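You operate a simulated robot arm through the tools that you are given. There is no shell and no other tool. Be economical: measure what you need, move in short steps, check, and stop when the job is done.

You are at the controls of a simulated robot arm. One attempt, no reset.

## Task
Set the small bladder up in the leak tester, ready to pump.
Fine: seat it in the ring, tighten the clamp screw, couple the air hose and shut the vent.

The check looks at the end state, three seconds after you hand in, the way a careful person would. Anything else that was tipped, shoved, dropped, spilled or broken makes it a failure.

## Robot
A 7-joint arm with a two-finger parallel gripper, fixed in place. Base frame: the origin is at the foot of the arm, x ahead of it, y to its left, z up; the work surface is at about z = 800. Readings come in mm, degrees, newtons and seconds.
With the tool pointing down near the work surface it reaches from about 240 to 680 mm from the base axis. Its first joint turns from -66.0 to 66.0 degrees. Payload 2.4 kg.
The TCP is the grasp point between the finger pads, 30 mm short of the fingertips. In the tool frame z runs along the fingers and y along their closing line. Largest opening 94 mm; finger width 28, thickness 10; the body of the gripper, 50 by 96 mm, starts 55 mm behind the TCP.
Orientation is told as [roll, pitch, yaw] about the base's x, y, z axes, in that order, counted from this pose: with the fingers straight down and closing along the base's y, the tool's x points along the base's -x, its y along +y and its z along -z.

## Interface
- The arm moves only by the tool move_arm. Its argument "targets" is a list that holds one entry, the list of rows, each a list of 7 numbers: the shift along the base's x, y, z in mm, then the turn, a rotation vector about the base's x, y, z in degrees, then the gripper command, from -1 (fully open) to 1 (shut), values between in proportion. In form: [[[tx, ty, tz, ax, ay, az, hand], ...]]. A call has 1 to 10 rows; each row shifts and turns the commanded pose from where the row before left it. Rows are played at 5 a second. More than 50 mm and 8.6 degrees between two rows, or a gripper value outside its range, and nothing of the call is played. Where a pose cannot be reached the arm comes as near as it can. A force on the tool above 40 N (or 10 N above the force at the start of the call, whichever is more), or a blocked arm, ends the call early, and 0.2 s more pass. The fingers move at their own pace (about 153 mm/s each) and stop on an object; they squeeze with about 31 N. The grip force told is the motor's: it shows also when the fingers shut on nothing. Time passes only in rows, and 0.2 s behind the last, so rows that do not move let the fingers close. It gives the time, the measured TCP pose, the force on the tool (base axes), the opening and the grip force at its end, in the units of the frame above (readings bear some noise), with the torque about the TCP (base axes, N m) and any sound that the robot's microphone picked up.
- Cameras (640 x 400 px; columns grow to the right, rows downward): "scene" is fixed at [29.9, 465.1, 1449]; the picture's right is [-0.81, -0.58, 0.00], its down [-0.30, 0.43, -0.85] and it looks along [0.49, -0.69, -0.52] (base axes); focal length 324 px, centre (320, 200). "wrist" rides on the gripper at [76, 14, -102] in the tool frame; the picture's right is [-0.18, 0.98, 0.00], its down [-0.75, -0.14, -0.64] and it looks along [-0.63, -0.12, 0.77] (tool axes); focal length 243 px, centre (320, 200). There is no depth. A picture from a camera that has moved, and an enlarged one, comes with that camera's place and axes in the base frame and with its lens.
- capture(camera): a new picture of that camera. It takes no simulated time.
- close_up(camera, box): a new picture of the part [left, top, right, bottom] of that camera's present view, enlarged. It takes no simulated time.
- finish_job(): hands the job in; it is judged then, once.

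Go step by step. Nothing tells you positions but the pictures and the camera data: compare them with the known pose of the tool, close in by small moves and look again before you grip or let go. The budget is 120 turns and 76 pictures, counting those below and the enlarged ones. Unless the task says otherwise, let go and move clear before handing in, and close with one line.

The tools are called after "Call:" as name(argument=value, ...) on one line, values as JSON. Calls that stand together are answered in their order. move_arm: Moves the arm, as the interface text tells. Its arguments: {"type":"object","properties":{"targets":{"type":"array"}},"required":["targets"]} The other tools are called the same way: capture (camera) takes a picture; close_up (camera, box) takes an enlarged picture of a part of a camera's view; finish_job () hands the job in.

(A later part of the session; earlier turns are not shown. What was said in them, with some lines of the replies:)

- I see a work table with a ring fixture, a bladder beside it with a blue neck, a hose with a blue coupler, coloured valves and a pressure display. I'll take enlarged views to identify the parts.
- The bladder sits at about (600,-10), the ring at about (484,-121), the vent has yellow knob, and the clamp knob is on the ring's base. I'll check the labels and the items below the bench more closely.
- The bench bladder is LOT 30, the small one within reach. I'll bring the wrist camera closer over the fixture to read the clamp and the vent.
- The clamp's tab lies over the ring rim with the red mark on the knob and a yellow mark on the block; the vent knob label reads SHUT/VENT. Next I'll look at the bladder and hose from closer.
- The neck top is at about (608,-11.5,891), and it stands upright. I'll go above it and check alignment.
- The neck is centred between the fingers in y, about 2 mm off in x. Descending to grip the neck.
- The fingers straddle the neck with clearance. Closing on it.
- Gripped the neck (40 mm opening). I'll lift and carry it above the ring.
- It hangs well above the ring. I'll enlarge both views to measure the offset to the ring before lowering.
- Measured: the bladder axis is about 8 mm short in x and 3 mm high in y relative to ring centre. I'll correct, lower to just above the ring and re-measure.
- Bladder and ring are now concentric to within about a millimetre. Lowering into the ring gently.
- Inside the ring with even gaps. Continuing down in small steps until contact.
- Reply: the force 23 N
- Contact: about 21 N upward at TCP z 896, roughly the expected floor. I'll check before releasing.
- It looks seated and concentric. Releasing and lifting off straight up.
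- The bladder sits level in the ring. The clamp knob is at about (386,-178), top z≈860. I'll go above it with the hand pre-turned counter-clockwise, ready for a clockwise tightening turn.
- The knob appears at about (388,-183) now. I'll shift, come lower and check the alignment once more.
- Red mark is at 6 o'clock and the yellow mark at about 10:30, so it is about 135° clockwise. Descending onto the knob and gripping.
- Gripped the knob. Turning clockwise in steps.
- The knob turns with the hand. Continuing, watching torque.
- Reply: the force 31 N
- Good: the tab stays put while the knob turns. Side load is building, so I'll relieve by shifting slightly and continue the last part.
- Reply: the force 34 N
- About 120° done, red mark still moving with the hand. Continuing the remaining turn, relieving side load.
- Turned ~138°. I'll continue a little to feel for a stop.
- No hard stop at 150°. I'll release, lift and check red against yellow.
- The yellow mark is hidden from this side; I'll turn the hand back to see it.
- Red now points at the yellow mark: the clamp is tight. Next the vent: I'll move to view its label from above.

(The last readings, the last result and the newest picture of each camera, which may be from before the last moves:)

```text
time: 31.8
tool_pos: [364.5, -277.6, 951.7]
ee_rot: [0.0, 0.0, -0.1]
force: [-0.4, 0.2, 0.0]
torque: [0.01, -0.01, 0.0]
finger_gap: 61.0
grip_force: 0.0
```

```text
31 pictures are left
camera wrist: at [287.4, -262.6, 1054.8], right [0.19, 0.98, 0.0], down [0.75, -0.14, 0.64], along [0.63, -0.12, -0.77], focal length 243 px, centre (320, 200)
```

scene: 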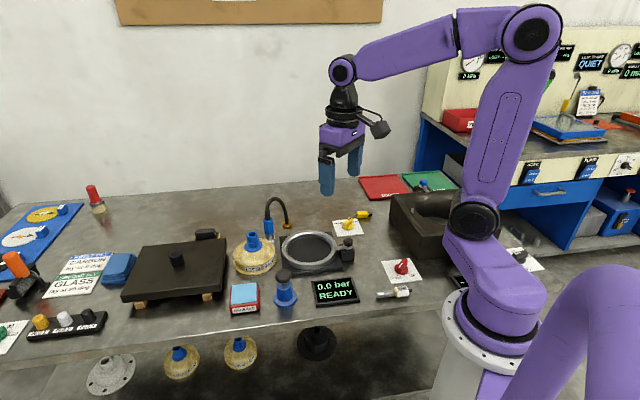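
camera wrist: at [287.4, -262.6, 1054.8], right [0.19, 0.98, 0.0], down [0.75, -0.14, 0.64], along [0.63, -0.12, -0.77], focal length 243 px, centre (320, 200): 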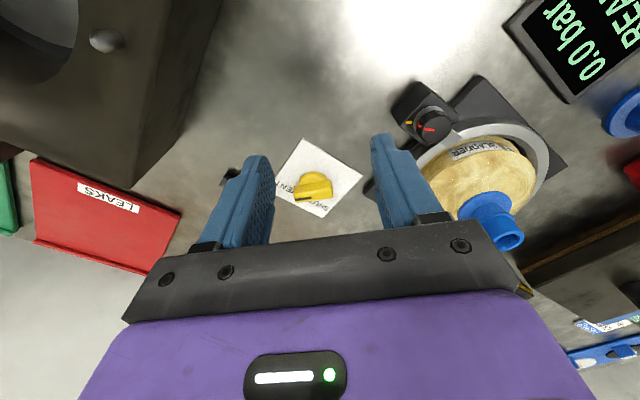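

Call:
close_up(camera="wrist", box=[265, 130, 375, 220])

```text
4.44 times, centred on (320, 175) of wrist
camera zoom: at [287.4, -262.6, 1054.8], right [0.19, 0.98, 0.0], down [0.75, -0.14, 0.64], along [0.63, -0.12, -0.77], focal length 1078 px, centre (320, 311)
```

zoom: 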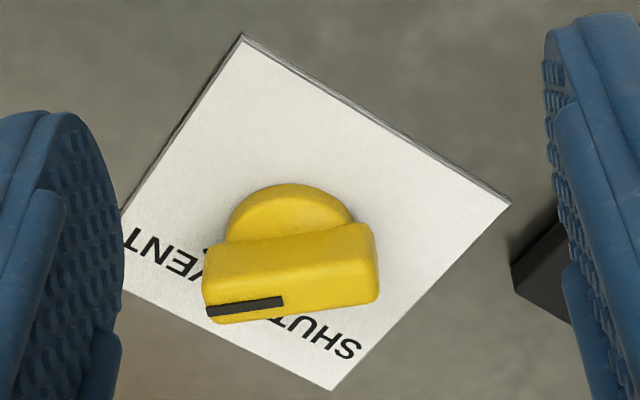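

The vent pointer (black line) points along -y to VENT; SHUT lies along +x, i.e. a 90° counter-clockwise turn. The knob is at about (459,-304), top ≈ 828. I'll come over it with the fingers closing along x.

Call:
move_arm(targets=[[[9.5, -2.6, -2, 0, 0, -8.5, -0.3], [9.5, -2.6, -2, 0, 0, -8.5, -0.3], [9.5, -2.6, -2, 0, 0, -8.5, -0.3], [9.5, -2.6, -2, 0, 0, -8.5, -0.3], [9.5, -2.6, -2, 0, 0, -8.5, -0.3], [9.5, -2.6, -2, 0, 0, -8.5, -0.3], [9.5, -2.6, -2, 0, 0, -8.5, -0.3], [9.5, -2.6, -2, 0, 0, -8.5, -0.3], [9.5, -2.6, -2, 0, 0, -8.5, -0.3], [9, -3, -2, 0, 0, -8.5, -0.3]]])

Call:
move_arm(targets=[[[0, 0, -20, 0, 0, -5, -0.3], [0, 0, -22, 0, 0, 0, -0.3], [0, 0, 0, 0, 0, 0, -0.3]]])

Call:
close_up(camera="wrist", box=[200, 40, 440, 240])

```text
time: 34.0
tool_pos: [459.6, -302.8, 933.1]
ee_rot: [0.0, 0.0, -85.2]
force: [0.3, 0.7, -0.3]
torque: [-0.01, 0.0, 0.01]
finger_gap: 61.0
grip_force: 0.0
```

```text
time: 34.8
tool_pos: [458.5, -301.9, 889.0]
ee_rot: [-0.1, 0.0, -90.0]
force: [0.0, 0.4, 0.2]
torque: [0.03, 0.0, -0.06]
finger_gap: 61.4
grip_force: 0.2
```

```text
2.00 times, centred on (320, 140) of wrist
camera zoom: at [472.6, -226.7, 992.9], right [0.98, -0.18, 0.0], down [-0.14, -0.75, 0.64], along [-0.12, -0.63, -0.77], focal length 485 px, centre (320, 320)
```

zoom: 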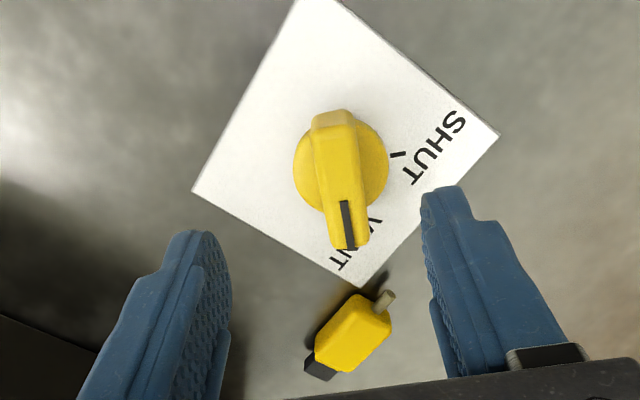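

From this nearer view the knob is at about (465.5,-301). I'll shift 7 mm in x, descend and grip the bar.

Call:
move_arm(targets=[[[7, 1, -10, 0, 0, 0, -0.3], [0, 0, -15, 0, 0, 0, -0.3], [0, 0, -10, 0, 0, 0, -0.3], [0, 0, -8, 0, 0, 0, -0.3], [0, 0, 0, 0, 0, 0, -0.3]]])

Call:
close_up(camera="wrist", box=[200, 80, 440, 260])

```text
time: 36.0
tool_pos: [464.9, -301.6, 846.2]
ee_rot: [0.0, -0.1, -89.9]
force: [-0.2, 0.2, -0.1]
torque: [0.04, -0.04, -0.01]
finger_gap: 61.3
grip_force: 0.0
```

```text
2.22 times, centred on (320, 170) of wrist
camera zoom: at [479.1, -226.2, 949.8], right [0.98, -0.18, 0.0], down [-0.14, -0.75, 0.64], along [-0.12, -0.63, -0.77], focal length 539 px, centre (320, 267)
```

zoom: 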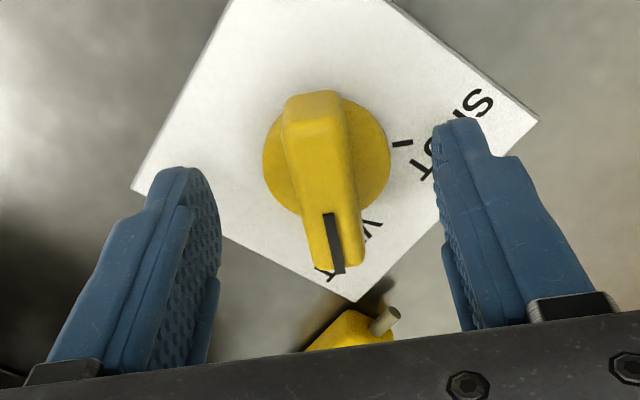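

Well centred. Closing on the bar, then turning counter-clockwise.

Call:
move_arm(targets=[[[0, 0, -1.5, 0, 0, 0, 0.2], [0, 0, 0, 0, 0, 0, 1], [0, 0, 0, 0, 0, 0, 1]]])

Call:
move_arm(targets=[[[0, 0, 0, 0, 0, 8, 1], [0, 0, 0, 0, 0, 8, 1], [0, 0, 0, 0, 0, 8, 1], [0, 0, 0, 0, 0, 8, 1], [0, 0, 0, 0, 0, 8, 1], [0, 0, 0, 0, 0, 0, 1]]])

Call:
close_up(camera="wrist", box=[200, 80, 440, 260])

```text
time: 36.8
tool_pos: [466.2, -301.6, 846.5]
ee_rot: [0.0, -0.1, -89.9]
force: [7.4, -1.4, -5.1]
torque: [-0.24, -0.14, 0.03]
finger_gap: 16.0
grip_force: 45.0
```

```text
time: 38.2
tool_pos: [465.9, -302.3, 845.7]
ee_rot: [-0.1, 0.0, -49.9]
force: [0.8, -3.2, 2.1]
torque: [-0.42, -0.34, 0.0]
finger_gap: 16.2
grip_force: 45.2
```

```text
2.22 times, centred on (320, 170) of wrist
camera zoom: at [426.8, -235.4, 948.5], right [0.87, 0.49, 0.0], down [0.38, -0.67, 0.64], along [0.32, -0.56, -0.77], focal length 539 px, centre (320, 267)
```

zoom: 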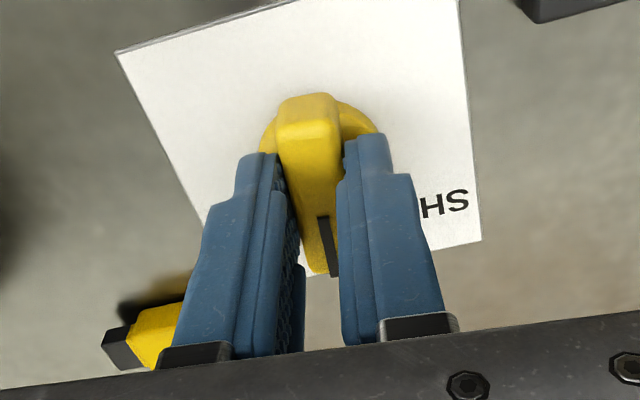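

The vent knob turns along. Continuing to 90° and a bit, watching the force.

Call:
move_arm(targets=[[[0, 0, 0, 0, 0, 8, 1], [0, 0, 0, 0, 0, 8, 1], [0, 0, 0, 0, 0, 8, 1], [0, 0, 0, 0, 0, 8, 1], [0, 0, 0, 0, 0, 8, 1], [0, 0, 0, 0, 0, 8, 1], [0, 0, 0, 0, 0, 2, 1], [0, 0, 0, 0, 0, 0, 1]]])

Call:
move_arm(targets=[[[0, 0, 0, 0, 0, 0, 0.2], [0, 0, 0, 0, 0, 0, -0.1], [0, 0, 20, 0, 0, 0, -0.1], [0, 0, 30, 0, 0, 0, -0.1], [0, 0, 30, 0, 0, 0, -0.1], [0, 0, 0, 0, 0, 0, -0.1]]])

Call:
close_up(camera="wrist", box=[200, 40, 440, 240])

```text
time: 40.0
tool_pos: [464.1, -303.0, 845.0]
ee_rot: [-0.1, 0.0, -0.1]
force: [-9.4, -19.9, 1.4]
torque: [-0.56, 0.73, -0.05]
finger_gap: 16.0
grip_force: 45.3
```

```text
time: 41.4
tool_pos: [466.1, -301.1, 925.3]
ee_rot: [0.0, -0.1, 0.2]
force: [0.3, 1.2, 0.5]
torque: [0.01, 0.0, -0.01]
finger_gap: 51.8
grip_force: 0.0
```

```text
2.00 times, centred on (320, 140) of wrist
camera zoom: at [389.7, -287.5, 1028.2], right [0.18, 0.98, 0.0], down [0.75, -0.14, 0.64], along [0.63, -0.12, -0.77], focal length 485 px, centre (320, 320)
```

zoom: 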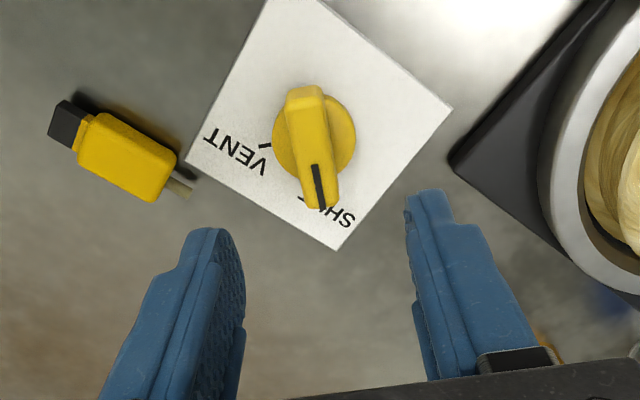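

The pointer now covers the SHUT tick side. I'll check from the scene camera.

Call:
close_up(camera="scene", box=[330, 205, 380, 245])

Call:
close_up(camera="wrist", box=[285, 70, 365, 130])

```text
10.00 times, centred on (355, 225) of scene
camera zoom: at [29.9, 465.1, 1449.0], right [-0.81, -0.58, 0.0], down [-0.3, 0.43, -0.85], along [0.49, -0.69, -0.52], focal length 3239 px, centre (-30, -50)
```

zoom: 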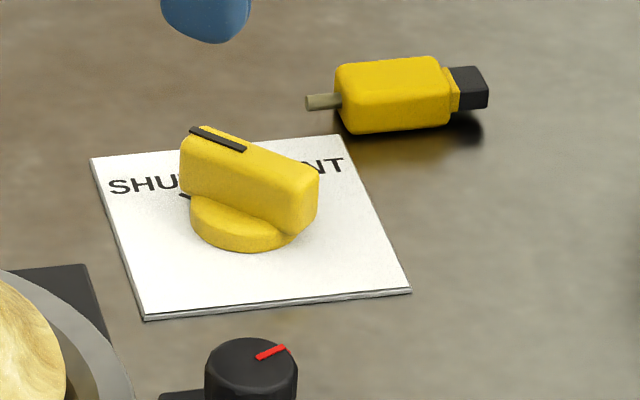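

```text
6.67 times, centred on (325, 100) of wrist
camera zoom: at [389.7, -287.5, 1028.2], right [0.18, 0.98, 0.0], down [0.75, -0.14, 0.64], along [0.63, -0.12, -0.77], focal length 1618 px, centre (287, 867)
```

zoom: 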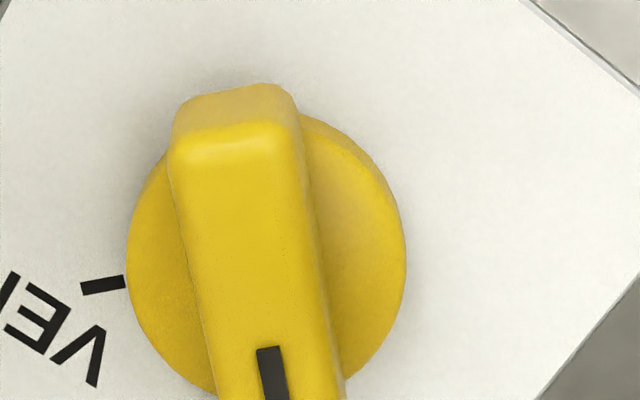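

Vent is on SHUT. Now the hose: the coupler stands at about (639,-114) with the hose arching to -y, so I'll approach it from the +y side, tilted 45°, fingers closing along x, to keep the palm clear of the hose. First travel high and turn.

Call:
move_arm(targets=[[[0, 0, 45, 0, 0, -8.5, -0.1], [0, 0, 45, 0, 0, -8.5, -0.1], [13, 32, 5, 0, 0, -8.5, -0.1], [13, 32, 0, 0, 0, -8.5, -0.1], [13, 32, 0, 0, 0, -8.5, -0.1], [13, 32, 0, 0, 0, -8.5, -0.1], [13, 32, 0, 0, 0, -8.5, -0.1], [13, 32, 0, 0, 0, -8.5, -0.1], [13, 32, 0, 0, 0, -8.5, -0.1], [13, 32, 0, 0, 0, -8.5, -0.1]]])

Call:
move_arm(targets=[[[10, 5, 0, 0, 0, -5, -0.1], [10, 5, -10, -7.5, 0, 0, -0.1], [10, 0, -10, -7.5, 0, 0, -0.1], [10, 0, -10, -7.5, 0, 0, -0.1], [0, 0, -10, -7.5, 0, 0, -0.1], [0, 0, -10, -7.5, 0, 0, -0.1], [0, 0, -10, -7.5, 0, 0, -0.1], [0, 0, 0, 0, 0, 0, -0.1]]])

Call:
capture(camera="wrist")

Call:
capture(camera="scene")

```text
time: 43.6
tool_pos: [570.8, -44.6, 1019.3]
ee_rot: [0.0, 0.0, -85.1]
force: [-0.1, -0.4, -0.6]
torque: [0.02, 0.0, 0.01]
finger_gap: 51.7
grip_force: 0.1
```

```text
time: 45.4
tool_pos: [610.4, -35.7, 960.5]
ee_rot: [0.1, -45.1, -90.0]
force: [0.4, 0.2, 0.1]
torque: [0.01, -0.01, 0.02]
finger_gap: 51.6
grip_force: 0.1
```

```text
23 pictures are left
camera wrist: at [624.0, 90.2, 979.5], right [0.98, -0.13, 0.13], down [-0.14, -0.08, 0.99], along [-0.12, -0.99, -0.09], focal length 243 px, centre (320, 200)
```

wrist: 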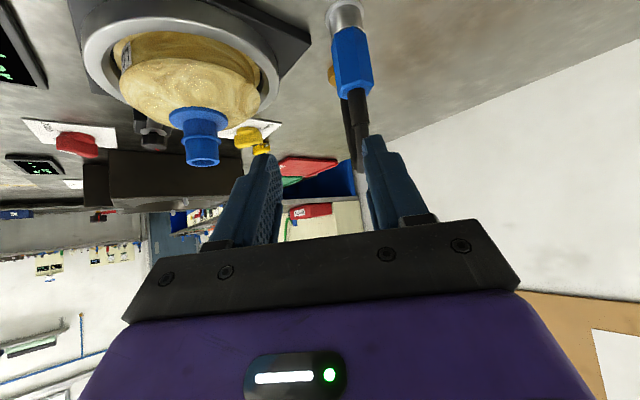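

```text
22 pictures are left
```

scene: 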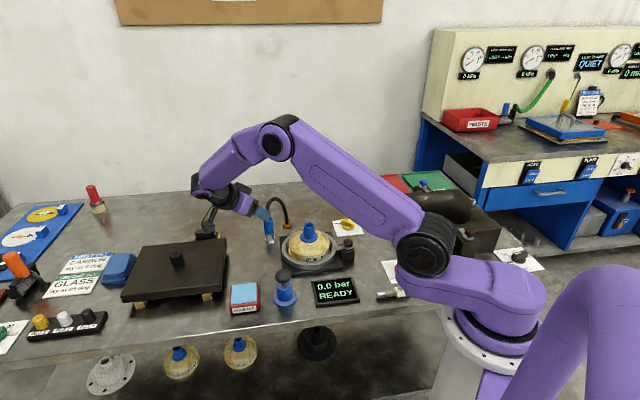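

The view is very helpful: coupler blue body spans z≈820–876 at x≈640. I'll move to a pre-grasp point 50 mm back along the tilted approach.

Call:
move_arm(targets=[[[10, -9, -18, 0, 0, 0, -0.3], [10, -9, -18, 0, 0, 0, -0.3], [10, -10, -20, 0, 0, 0, -0.3], [0, 0, 0, 0, 0, 0, -0.3]]])

Call:
capture(camera="wrist")

Call:
close_up(camera="scene", box=[200, 160, 320, 260])

```text
time: 46.4
tool_pos: [638.7, -63.8, 905.4]
ee_rot: [0.0, -45.0, -89.9]
force: [-0.6, 0.2, 0.1]
torque: [0.05, 0.0, 0.03]
finger_gap: 61.2
grip_force: 0.0
```

```text
21 pictures are left
camera wrist: at [653.0, 62.0, 923.4], right [0.98, -0.13, 0.13], down [-0.14, -0.08, 0.99], along [-0.12, -0.99, -0.1], focal length 243 px, centre (320, 200)
```

wrist: 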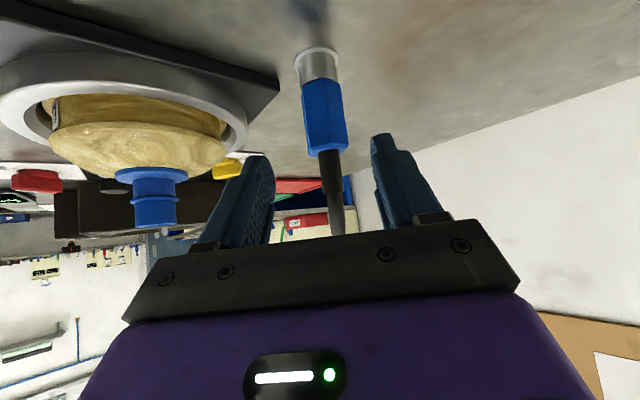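

```text
4.00 times, centred on (260, 210) of scene
camera zoom: at [29.9, 465.1, 1449.0], right [-0.81, -0.58, 0.0], down [-0.3, 0.43, -0.85], along [0.49, -0.69, -0.52], focal length 1296 px, centre (560, 160)
```

zoom: 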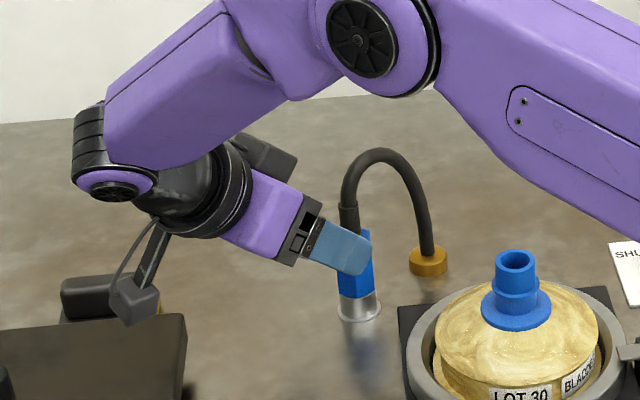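

The coupler is at x≈642, body z 814–871. Advancing along the approach with a 3 mm x correction.

Call:
move_arm(targets=[[[3.3, -12.5, -13, 0, 0, 0, -0.3], [0, -12.5, -13, 0, 0, 0, -0.3], [0, -12.5, -13, 0, 0, 0, -0.3], [0, -11, -13, 0, 0, 0, -0.3], [0, 0, 0, 0, 0, 0, -0.3]]])

Call:
capture(camera="wrist")

Call:
close_up(camera="scene", box=[220, 180, 310, 260])

```text
time: 47.6
tool_pos: [642.5, -111.6, 851.2]
ee_rot: [0.0, -45.1, -90.0]
force: [-0.3, 0.3, 0.4]
torque: [0.03, -0.01, -0.01]
finger_gap: 61.3
grip_force: 0.1
```

```text
19 pictures are left
camera wrist: at [656.7, 13.4, 871.3], right [0.98, -0.13, 0.13], down [-0.14, -0.08, 0.99], along [-0.12, -0.99, -0.1], focal length 243 px, centre (320, 200)
```

wrist: 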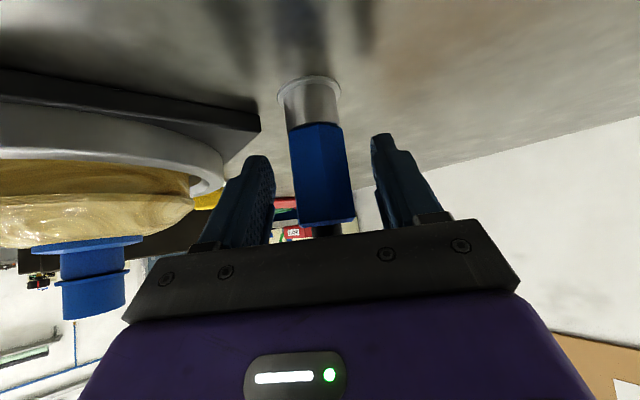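

```text
5.00 times, centred on (265, 220) of scene
camera zoom: at [29.9, 465.1, 1449.0], right [-0.81, -0.58, 0.0], down [-0.3, 0.43, -0.85], along [0.49, -0.69, -0.52], focal length 1620 px, centre (595, 100)
```

zoom: 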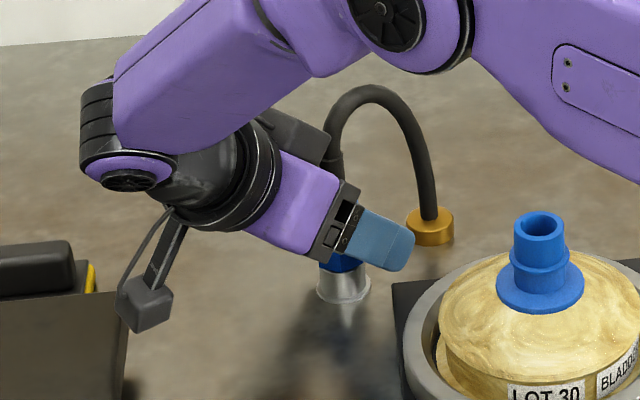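

Fingers straddle the coupler. Closing, then lifting slowly to unpark it.

Call:
move_arm(targets=[[[0, -2, 0, 0, 0, 0, 0.1], [0, 0, 0, 0, 0, 0, 1], [0, 0, 0, 0, 0, 0, 1]]])

Call:
move_arm(targets=[[[0, 0, 4, 0, 0, 0, 1], [0, 0, 8, 0, 0, 0, 1], [0, 0, 12, 0, 0, 0, 1], [0, 0, 15, 0, 0, 0, 1], [0, 0, 0, 0, 0, 0, 1]]])

Call:
capture(camera="wrist")

Call:
close_up(camera="scene", box=[220, 160, 320, 260])

```text
time: 48.4
tool_pos: [643.6, -114.8, 852.5]
ee_rot: [0.0, -45.0, -90.0]
force: [0.5, 0.0, -0.2]
torque: [0.02, -0.01, 0.03]
finger_gap: 34.0
grip_force: 30.7
```

```text
time: 49.6
tool_pos: [642.0, -114.1, 891.4]
ee_rot: [-0.1, -45.0, -89.9]
force: [0.8, -0.8, 0.1]
torque: [0.01, 0.03, 0.02]
finger_gap: 33.8
grip_force: 31.0
```

```text
17 pictures are left
camera wrist: at [656.7, 11.2, 910.6], right [0.98, -0.13, 0.13], down [-0.14, -0.08, 0.99], along [-0.12, -0.99, -0.1], focal length 243 px, centre (320, 200)
```

wrist: 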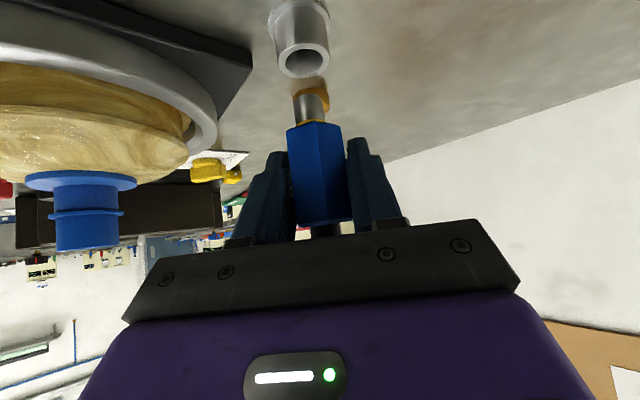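

```text
4.00 times, centred on (270, 210) of scene
camera zoom: at [29.9, 465.1, 1449.0], right [-0.81, -0.58, 0.0], down [-0.3, 0.43, -0.85], along [0.49, -0.69, -0.52], focal length 1296 px, centre (520, 160)
```

zoom: 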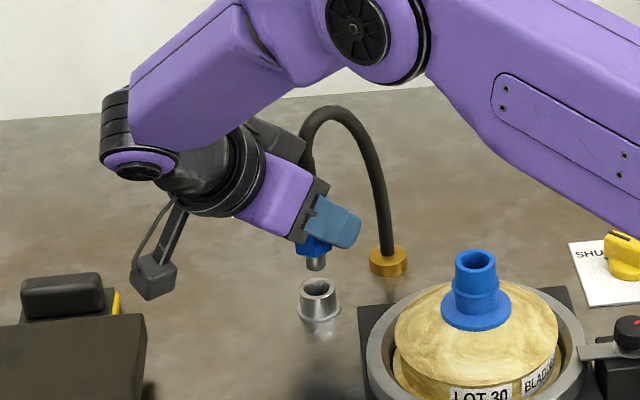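

Unparked: the coupler has a silver spigot that plugs into the neck's bore. I'll lift it and carry it above the neck, watching the hose force.

Call:
move_arm(targets=[[[0, 0, 30, 0, 0, 0, 1], [0, 0, 30, 0, 0, 0, 1], [0, 0, 24, 0, 0, 0, 1], [-30, -2, 0, 0, 0, 0, 1], [-30, -2, 0, 0, 0, 0, 1], [-30, -2, 0, 0, 0, 0, 1], [-30, -2, 0, 0, 0, 0, 1], [-29, -1, 0, 0, 0, 0, 1], [0, 0, 0, 0, 0, 0, 1]]])

Call:
capture(camera="wrist")

Call:
close_up(camera="scene", box=[250, 150, 370, 270])

```text
time: 51.6
tool_pos: [492.2, -122.2, 976.5]
ee_rot: [0.0, -45.1, -90.0]
force: [-0.1, 0.5, -0.1]
torque: [-0.01, 0.0, 0.0]
finger_gap: 33.6
grip_force: 30.9
```

```text
15 pictures are left
camera wrist: at [506.8, 3.0, 994.8], right [0.98, -0.13, 0.13], down [-0.14, -0.08, 0.99], along [-0.12, -0.99, -0.1], focal length 243 px, centre (320, 200)
```

wrist: 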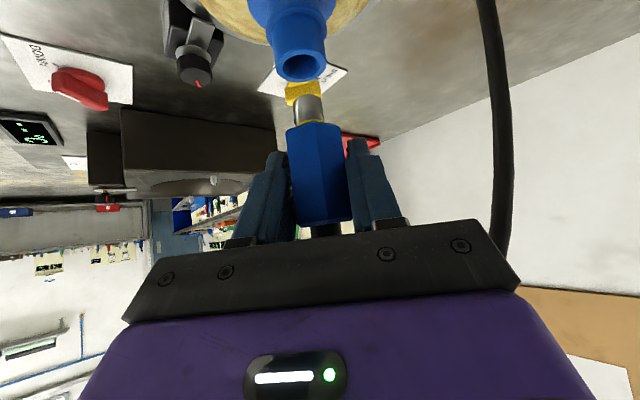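

```text
3.33 times, centred on (310, 210) of scene
camera zoom: at [29.9, 465.1, 1449.0], right [-0.81, -0.58, 0.0], down [-0.3, 0.43, -0.85], along [0.49, -0.69, -0.52], focal length 1080 px, centre (353, 167)
```

zoom: 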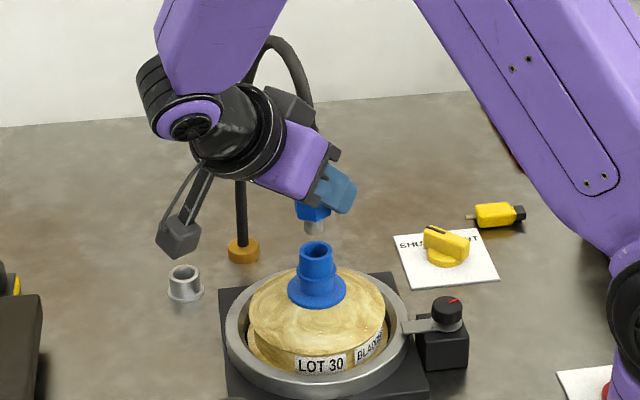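

The hose follows freely. Enlarging both views for spigot-to-bore alignment.

Call:
close_up(camera="wrist", box=[260, 30, 380, 140])

Call:
close_up(camera="scene", box=[290, 210, 330, 250])

```text
3.64 times, centred on (320, 85) of wrist
camera zoom: at [506.8, 3.0, 994.8], right [0.98, -0.13, 0.13], down [-0.14, -0.08, 0.99], along [-0.12, -0.99, -0.1], focal length 882 px, centre (320, 618)
```

zoom: 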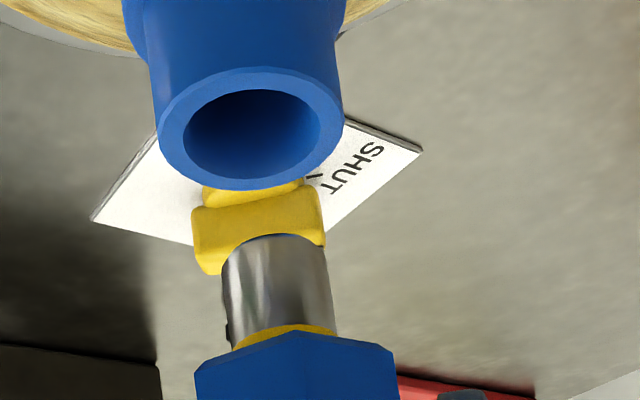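

```text
10.00 times, centred on (310, 230) of scene
camera zoom: at [29.9, 465.1, 1449.0], right [-0.81, -0.58, 0.0], down [-0.3, 0.43, -0.85], along [0.49, -0.69, -0.52], focal length 3239 px, centre (420, -100)
```

zoom: 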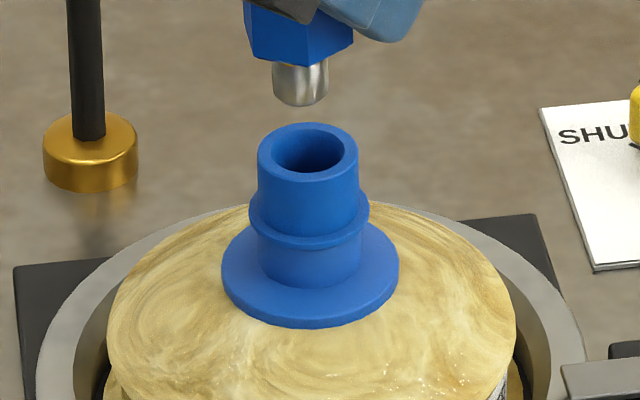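

Offsets: spigot must shift about (-1.4,-0.5) mm; the bore clears it by ~2 mm. I'll correct, lower to just above the bore and check again.

Call:
move_arm(targets=[[[-1.4, -0.5, -5, 0, 0, 0, 1], [0, 0, -6, 0, 0, 0, 1], [0, 0, -5, 0, 0, 0, 1], [0, 0, 0, 0, 0, 0, 1]]])

Call:
close_up(camera="wrist", box=[260, 30, 380, 140])

Call:
close_up(camera="scene", box=[290, 210, 330, 250])

```text
time: 52.6
tool_pos: [491.8, -122.8, 960.4]
ee_rot: [0.0, -45.0, -90.0]
force: [-0.5, 0.2, -0.4]
torque: [0.03, 0.04, -0.01]
finger_gap: 33.8
grip_force: 31.1
```

```text
3.64 times, centred on (320, 85) of wrist
camera zoom: at [506.2, 2.4, 978.4], right [0.98, -0.13, 0.13], down [-0.14, -0.08, 0.99], along [-0.12, -0.99, -0.1], focal length 882 px, centre (320, 618)
```

zoom: 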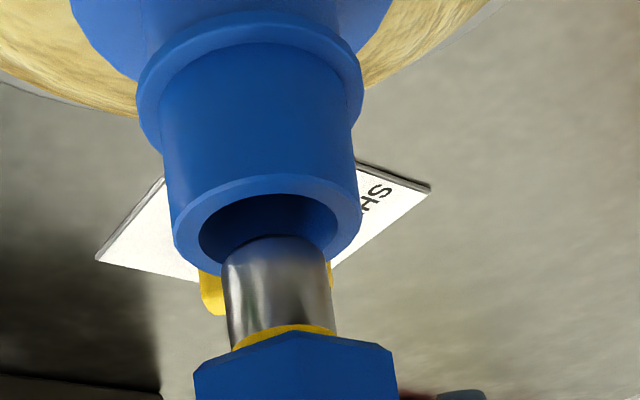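

```text
10.00 times, centred on (310, 230) of scene
camera zoom: at [29.9, 465.1, 1449.0], right [-0.81, -0.58, 0.0], down [-0.3, 0.43, -0.85], along [0.49, -0.69, -0.52], focal length 3239 px, centre (420, -100)
```

zoom: 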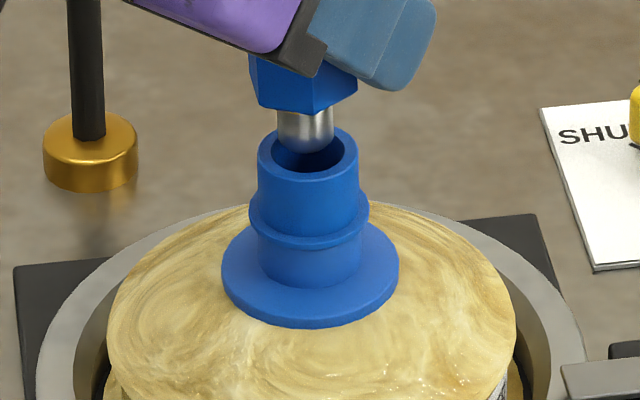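

Nearly aligned; 0.7 mm more in -x. Inserting slowly.

Call:
move_arm(targets=[[[-0.7, 0, -2, 0, 0, 0, 1], [0, 0, -4, 0, 0, 0, 1], [0, 0, -4, 0, 0, 0, 1], [0, 0, -4, 0, 0, 0, 1], [0, 0, 0, 0, 0, 0, 1]]])

Call:
close_up(camera="scene", box=[290, 210, 330, 250])

```text
time: 53.8
tool_pos: [491.9, -123.8, 945.1]
ee_rot: [0.1, -45.0, -89.9]
force: [0.5, 0.6, -0.5]
torque: [-0.01, 0.01, -0.04]
finger_gap: 33.4
grip_force: 31.2
```

```text
10.00 times, centred on (310, 230) of scene
camera zoom: at [29.9, 465.1, 1449.0], right [-0.81, -0.58, 0.0], down [-0.3, 0.43, -0.85], along [0.49, -0.69, -0.52], focal length 3239 px, centre (420, -100)
```

zoom: 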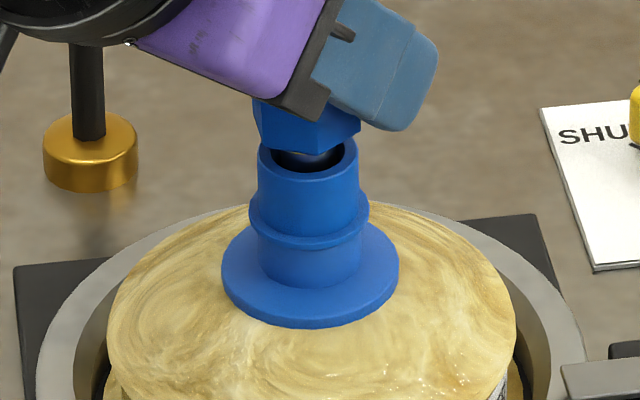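

The spigot is entering the bore with no force. Continuing down until the coupler seats.

Call:
move_arm(targets=[[[0, 0, -4, 0, 0, 0, 1], [0, 0, -3, 0, 0, 0, 1], [0, 0, -2, 0, 0, 0, 1], [0, 0, 0, 0, 0, 0, 1]]])

```text
time: 54.8
tool_pos: [492.3, -124.2, 936.9]
ee_rot: [0.1, -45.1, -90.2]
force: [-8.1, -0.9, 19.2]
torque: [0.3, -0.54, -0.39]
finger_gap: 33.4
grip_force: 30.8
```

Contact at about 19 N. Checking whether it's fully seated.

Call:
close_up(camera="scene", box=[290, 210, 330, 250])

Call:
close_up(camera="wrist", box=[260, 30, 380, 140])

```text
10.00 times, centred on (310, 230) of scene
camera zoom: at [29.3, 465.1, 1449.0], right [-0.81, -0.58, 0.0], down [-0.3, 0.43, -0.85], along [0.49, -0.69, -0.52], focal length 3239 px, centre (420, -100)
```

zoom: 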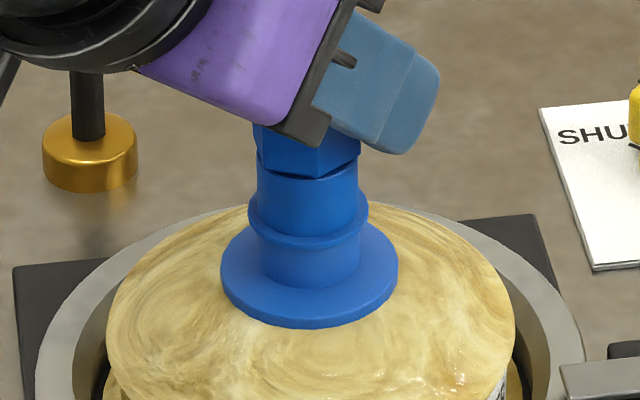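

```text
3.64 times, centred on (320, 85) of wrist
camera zoom: at [505.6, 1.4, 956.3], right [0.98, -0.13, 0.13], down [-0.14, -0.08, 0.99], along [-0.12, -0.99, -0.09], focal length 882 px, centre (320, 618)
```

zoom: 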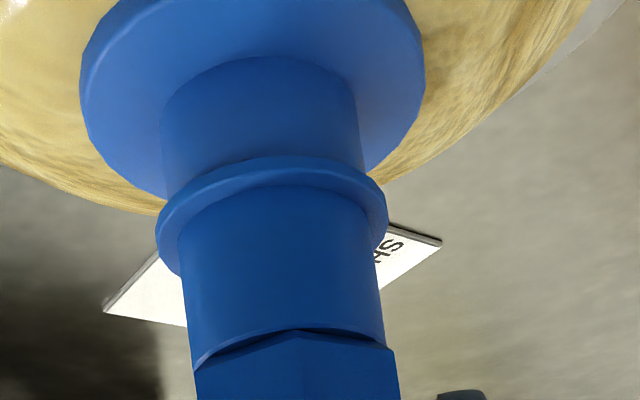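

A thin gap remains between the shoulder and neck, likely seal resistance. Pushing a little further.

Call:
move_arm(targets=[[[0.3, 0, -1, 0, 0, 0, 1], [0, 0, -1, 0, 0, 0, 1], [0, 0, 0, 0, 0, 0, 1]]])

Call:
close_up(camera="wrist", box=[260, 30, 380, 140])

```text
time: 55.3
tool_pos: [491.6, -122.8, 937.8]
ee_rot: [0.0, -45.4, -90.2]
force: [-6.7, 3.6, 8.4]
torque: [0.24, -0.43, -0.23]
finger_gap: 33.4
grip_force: 30.7
stopped in row 2: the force on the tool passed its limit at 41 N (the readings are from after the stop); the commanded pose is now the measured one
```

```text
3.64 times, centred on (320, 85) of wrist
camera zoom: at [505.9, 1.4, 955.6], right [0.98, -0.13, 0.13], down [-0.14, -0.07, 0.99], along [-0.12, -0.99, -0.09], focal length 882 px, centre (320, 618)
```

zoom: 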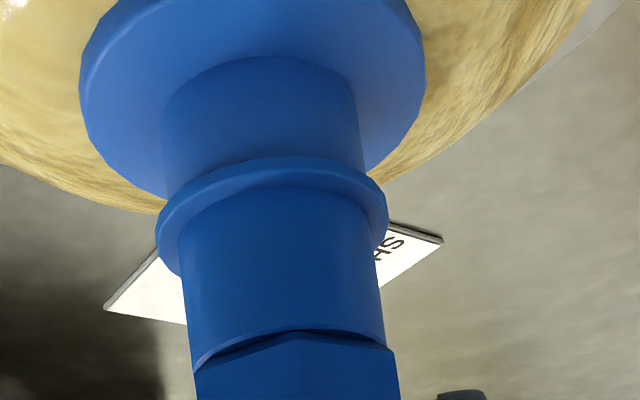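

It bottoms out firmly (41 N), with the shoulder on the neck rim. Releasing and backing out along the approach direction.

Call:
move_arm(targets=[[[0, 0, 0, 0, 0, 0, 0.2], [0, 0, 0, 0, 0, 0, 0], [0, 0, 0, 0, 0, 0, -0.1], [0, 10, 10, 0, 0, 0, -0.1], [0, 15, 15, 0, 0, 0, -0.1], [0, 20, 20, 0, 0, 0, -0.1], [0, 25, 25, 0, 0, 0, -0.1], [0, 25, 25, 0, 0, 0, -0.1], [0, 0, 0, 0, 0, 0, -0.1]]])

Call:
capture(camera="wrist")

Call:
close_up(camera="scene", box=[250, 130, 390, 290])

```text
time: 57.3
tool_pos: [491.8, -28.3, 1031.9]
ee_rot: [0.0, -45.4, -90.0]
force: [-0.3, 0.6, 1.1]
torque: [0.02, 0.0, -0.03]
finger_gap: 51.5
grip_force: 0.0
```

```text
5 pictures are left
camera wrist: at [505.4, 97.4, 1051.1], right [0.98, -0.13, 0.13], down [-0.14, -0.07, 0.99], along [-0.12, -0.99, -0.09], focal length 243 px, centre (320, 200)
```

wrist: 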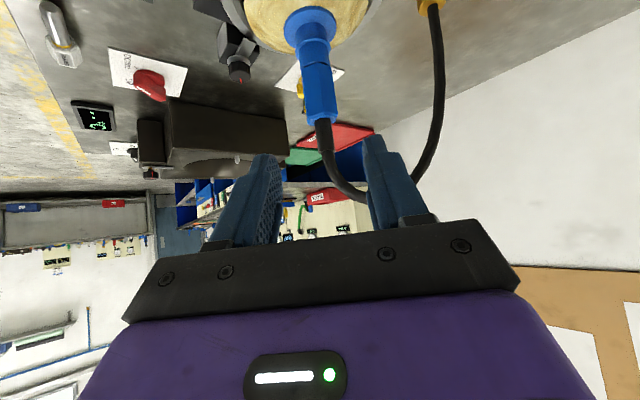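

```text
2.50 times, centred on (320, 210) of scene
camera zoom: at [29.8, 465.1, 1449.0], right [-0.81, -0.58, 0.0], down [-0.3, 0.43, -0.85], along [0.49, -0.69, -0.52], focal length 810 px, centre (320, 175)
```

zoom: 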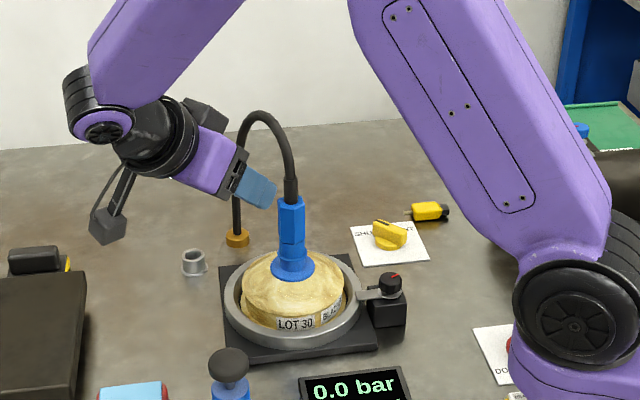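

The coupler stands upright on the neck and the hose is clear of the hand. I'll back away further and take a last check.

Call:
move_arm(targets=[[[0, 20, 20, 0, 0, 0, -0.1], [0, 20, 25, 0, 0, 0, -0.1], [-10, 10, 25, 0, 0, 0, -0.1], [0, 0, 0, 0, 0, 0, -0.1]]])

Call:
close_up(camera="scene", box=[285, 195, 365, 265])

Call:
capture(camera="scene")

```text
time: 58.3
tool_pos: [483.3, 21.8, 1101.6]
ee_rot: [-0.1, -45.3, -89.9]
force: [0.3, 0.4, 0.0]
torque: [-0.01, -0.02, -0.01]
finger_gap: 51.7
grip_force: 0.1
```

```text
5.71 times, centred on (325, 230) of scene
camera zoom: at [29.8, 465.1, 1449.0], right [-0.81, -0.58, 0.0], down [-0.3, 0.43, -0.85], along [0.49, -0.69, -0.52], focal length 1851 px, centre (291, 29)
```

zoom: 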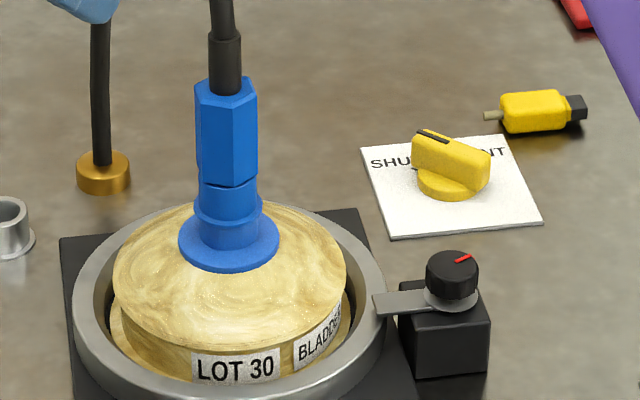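

```text
2 pictures are left
```

scene: 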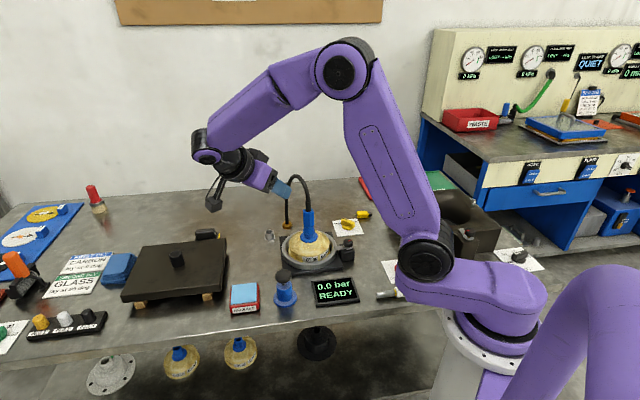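

Everything is in place: the bladder is in the ring, the red clamp mark meets yellow, the vent points to SHUT, and the hose is coupled. The arm is clear, so I'm handing in.

Call:
finish_job()

```text
The job is handed in.
```

The bladder is seated in the ring, the clamp screw is tightened to its yellow mark, the air hose is coupled to the neck and the vent is shut. I felt no hard stop on the clamp screw, so its tightness is judged by the marks alone.
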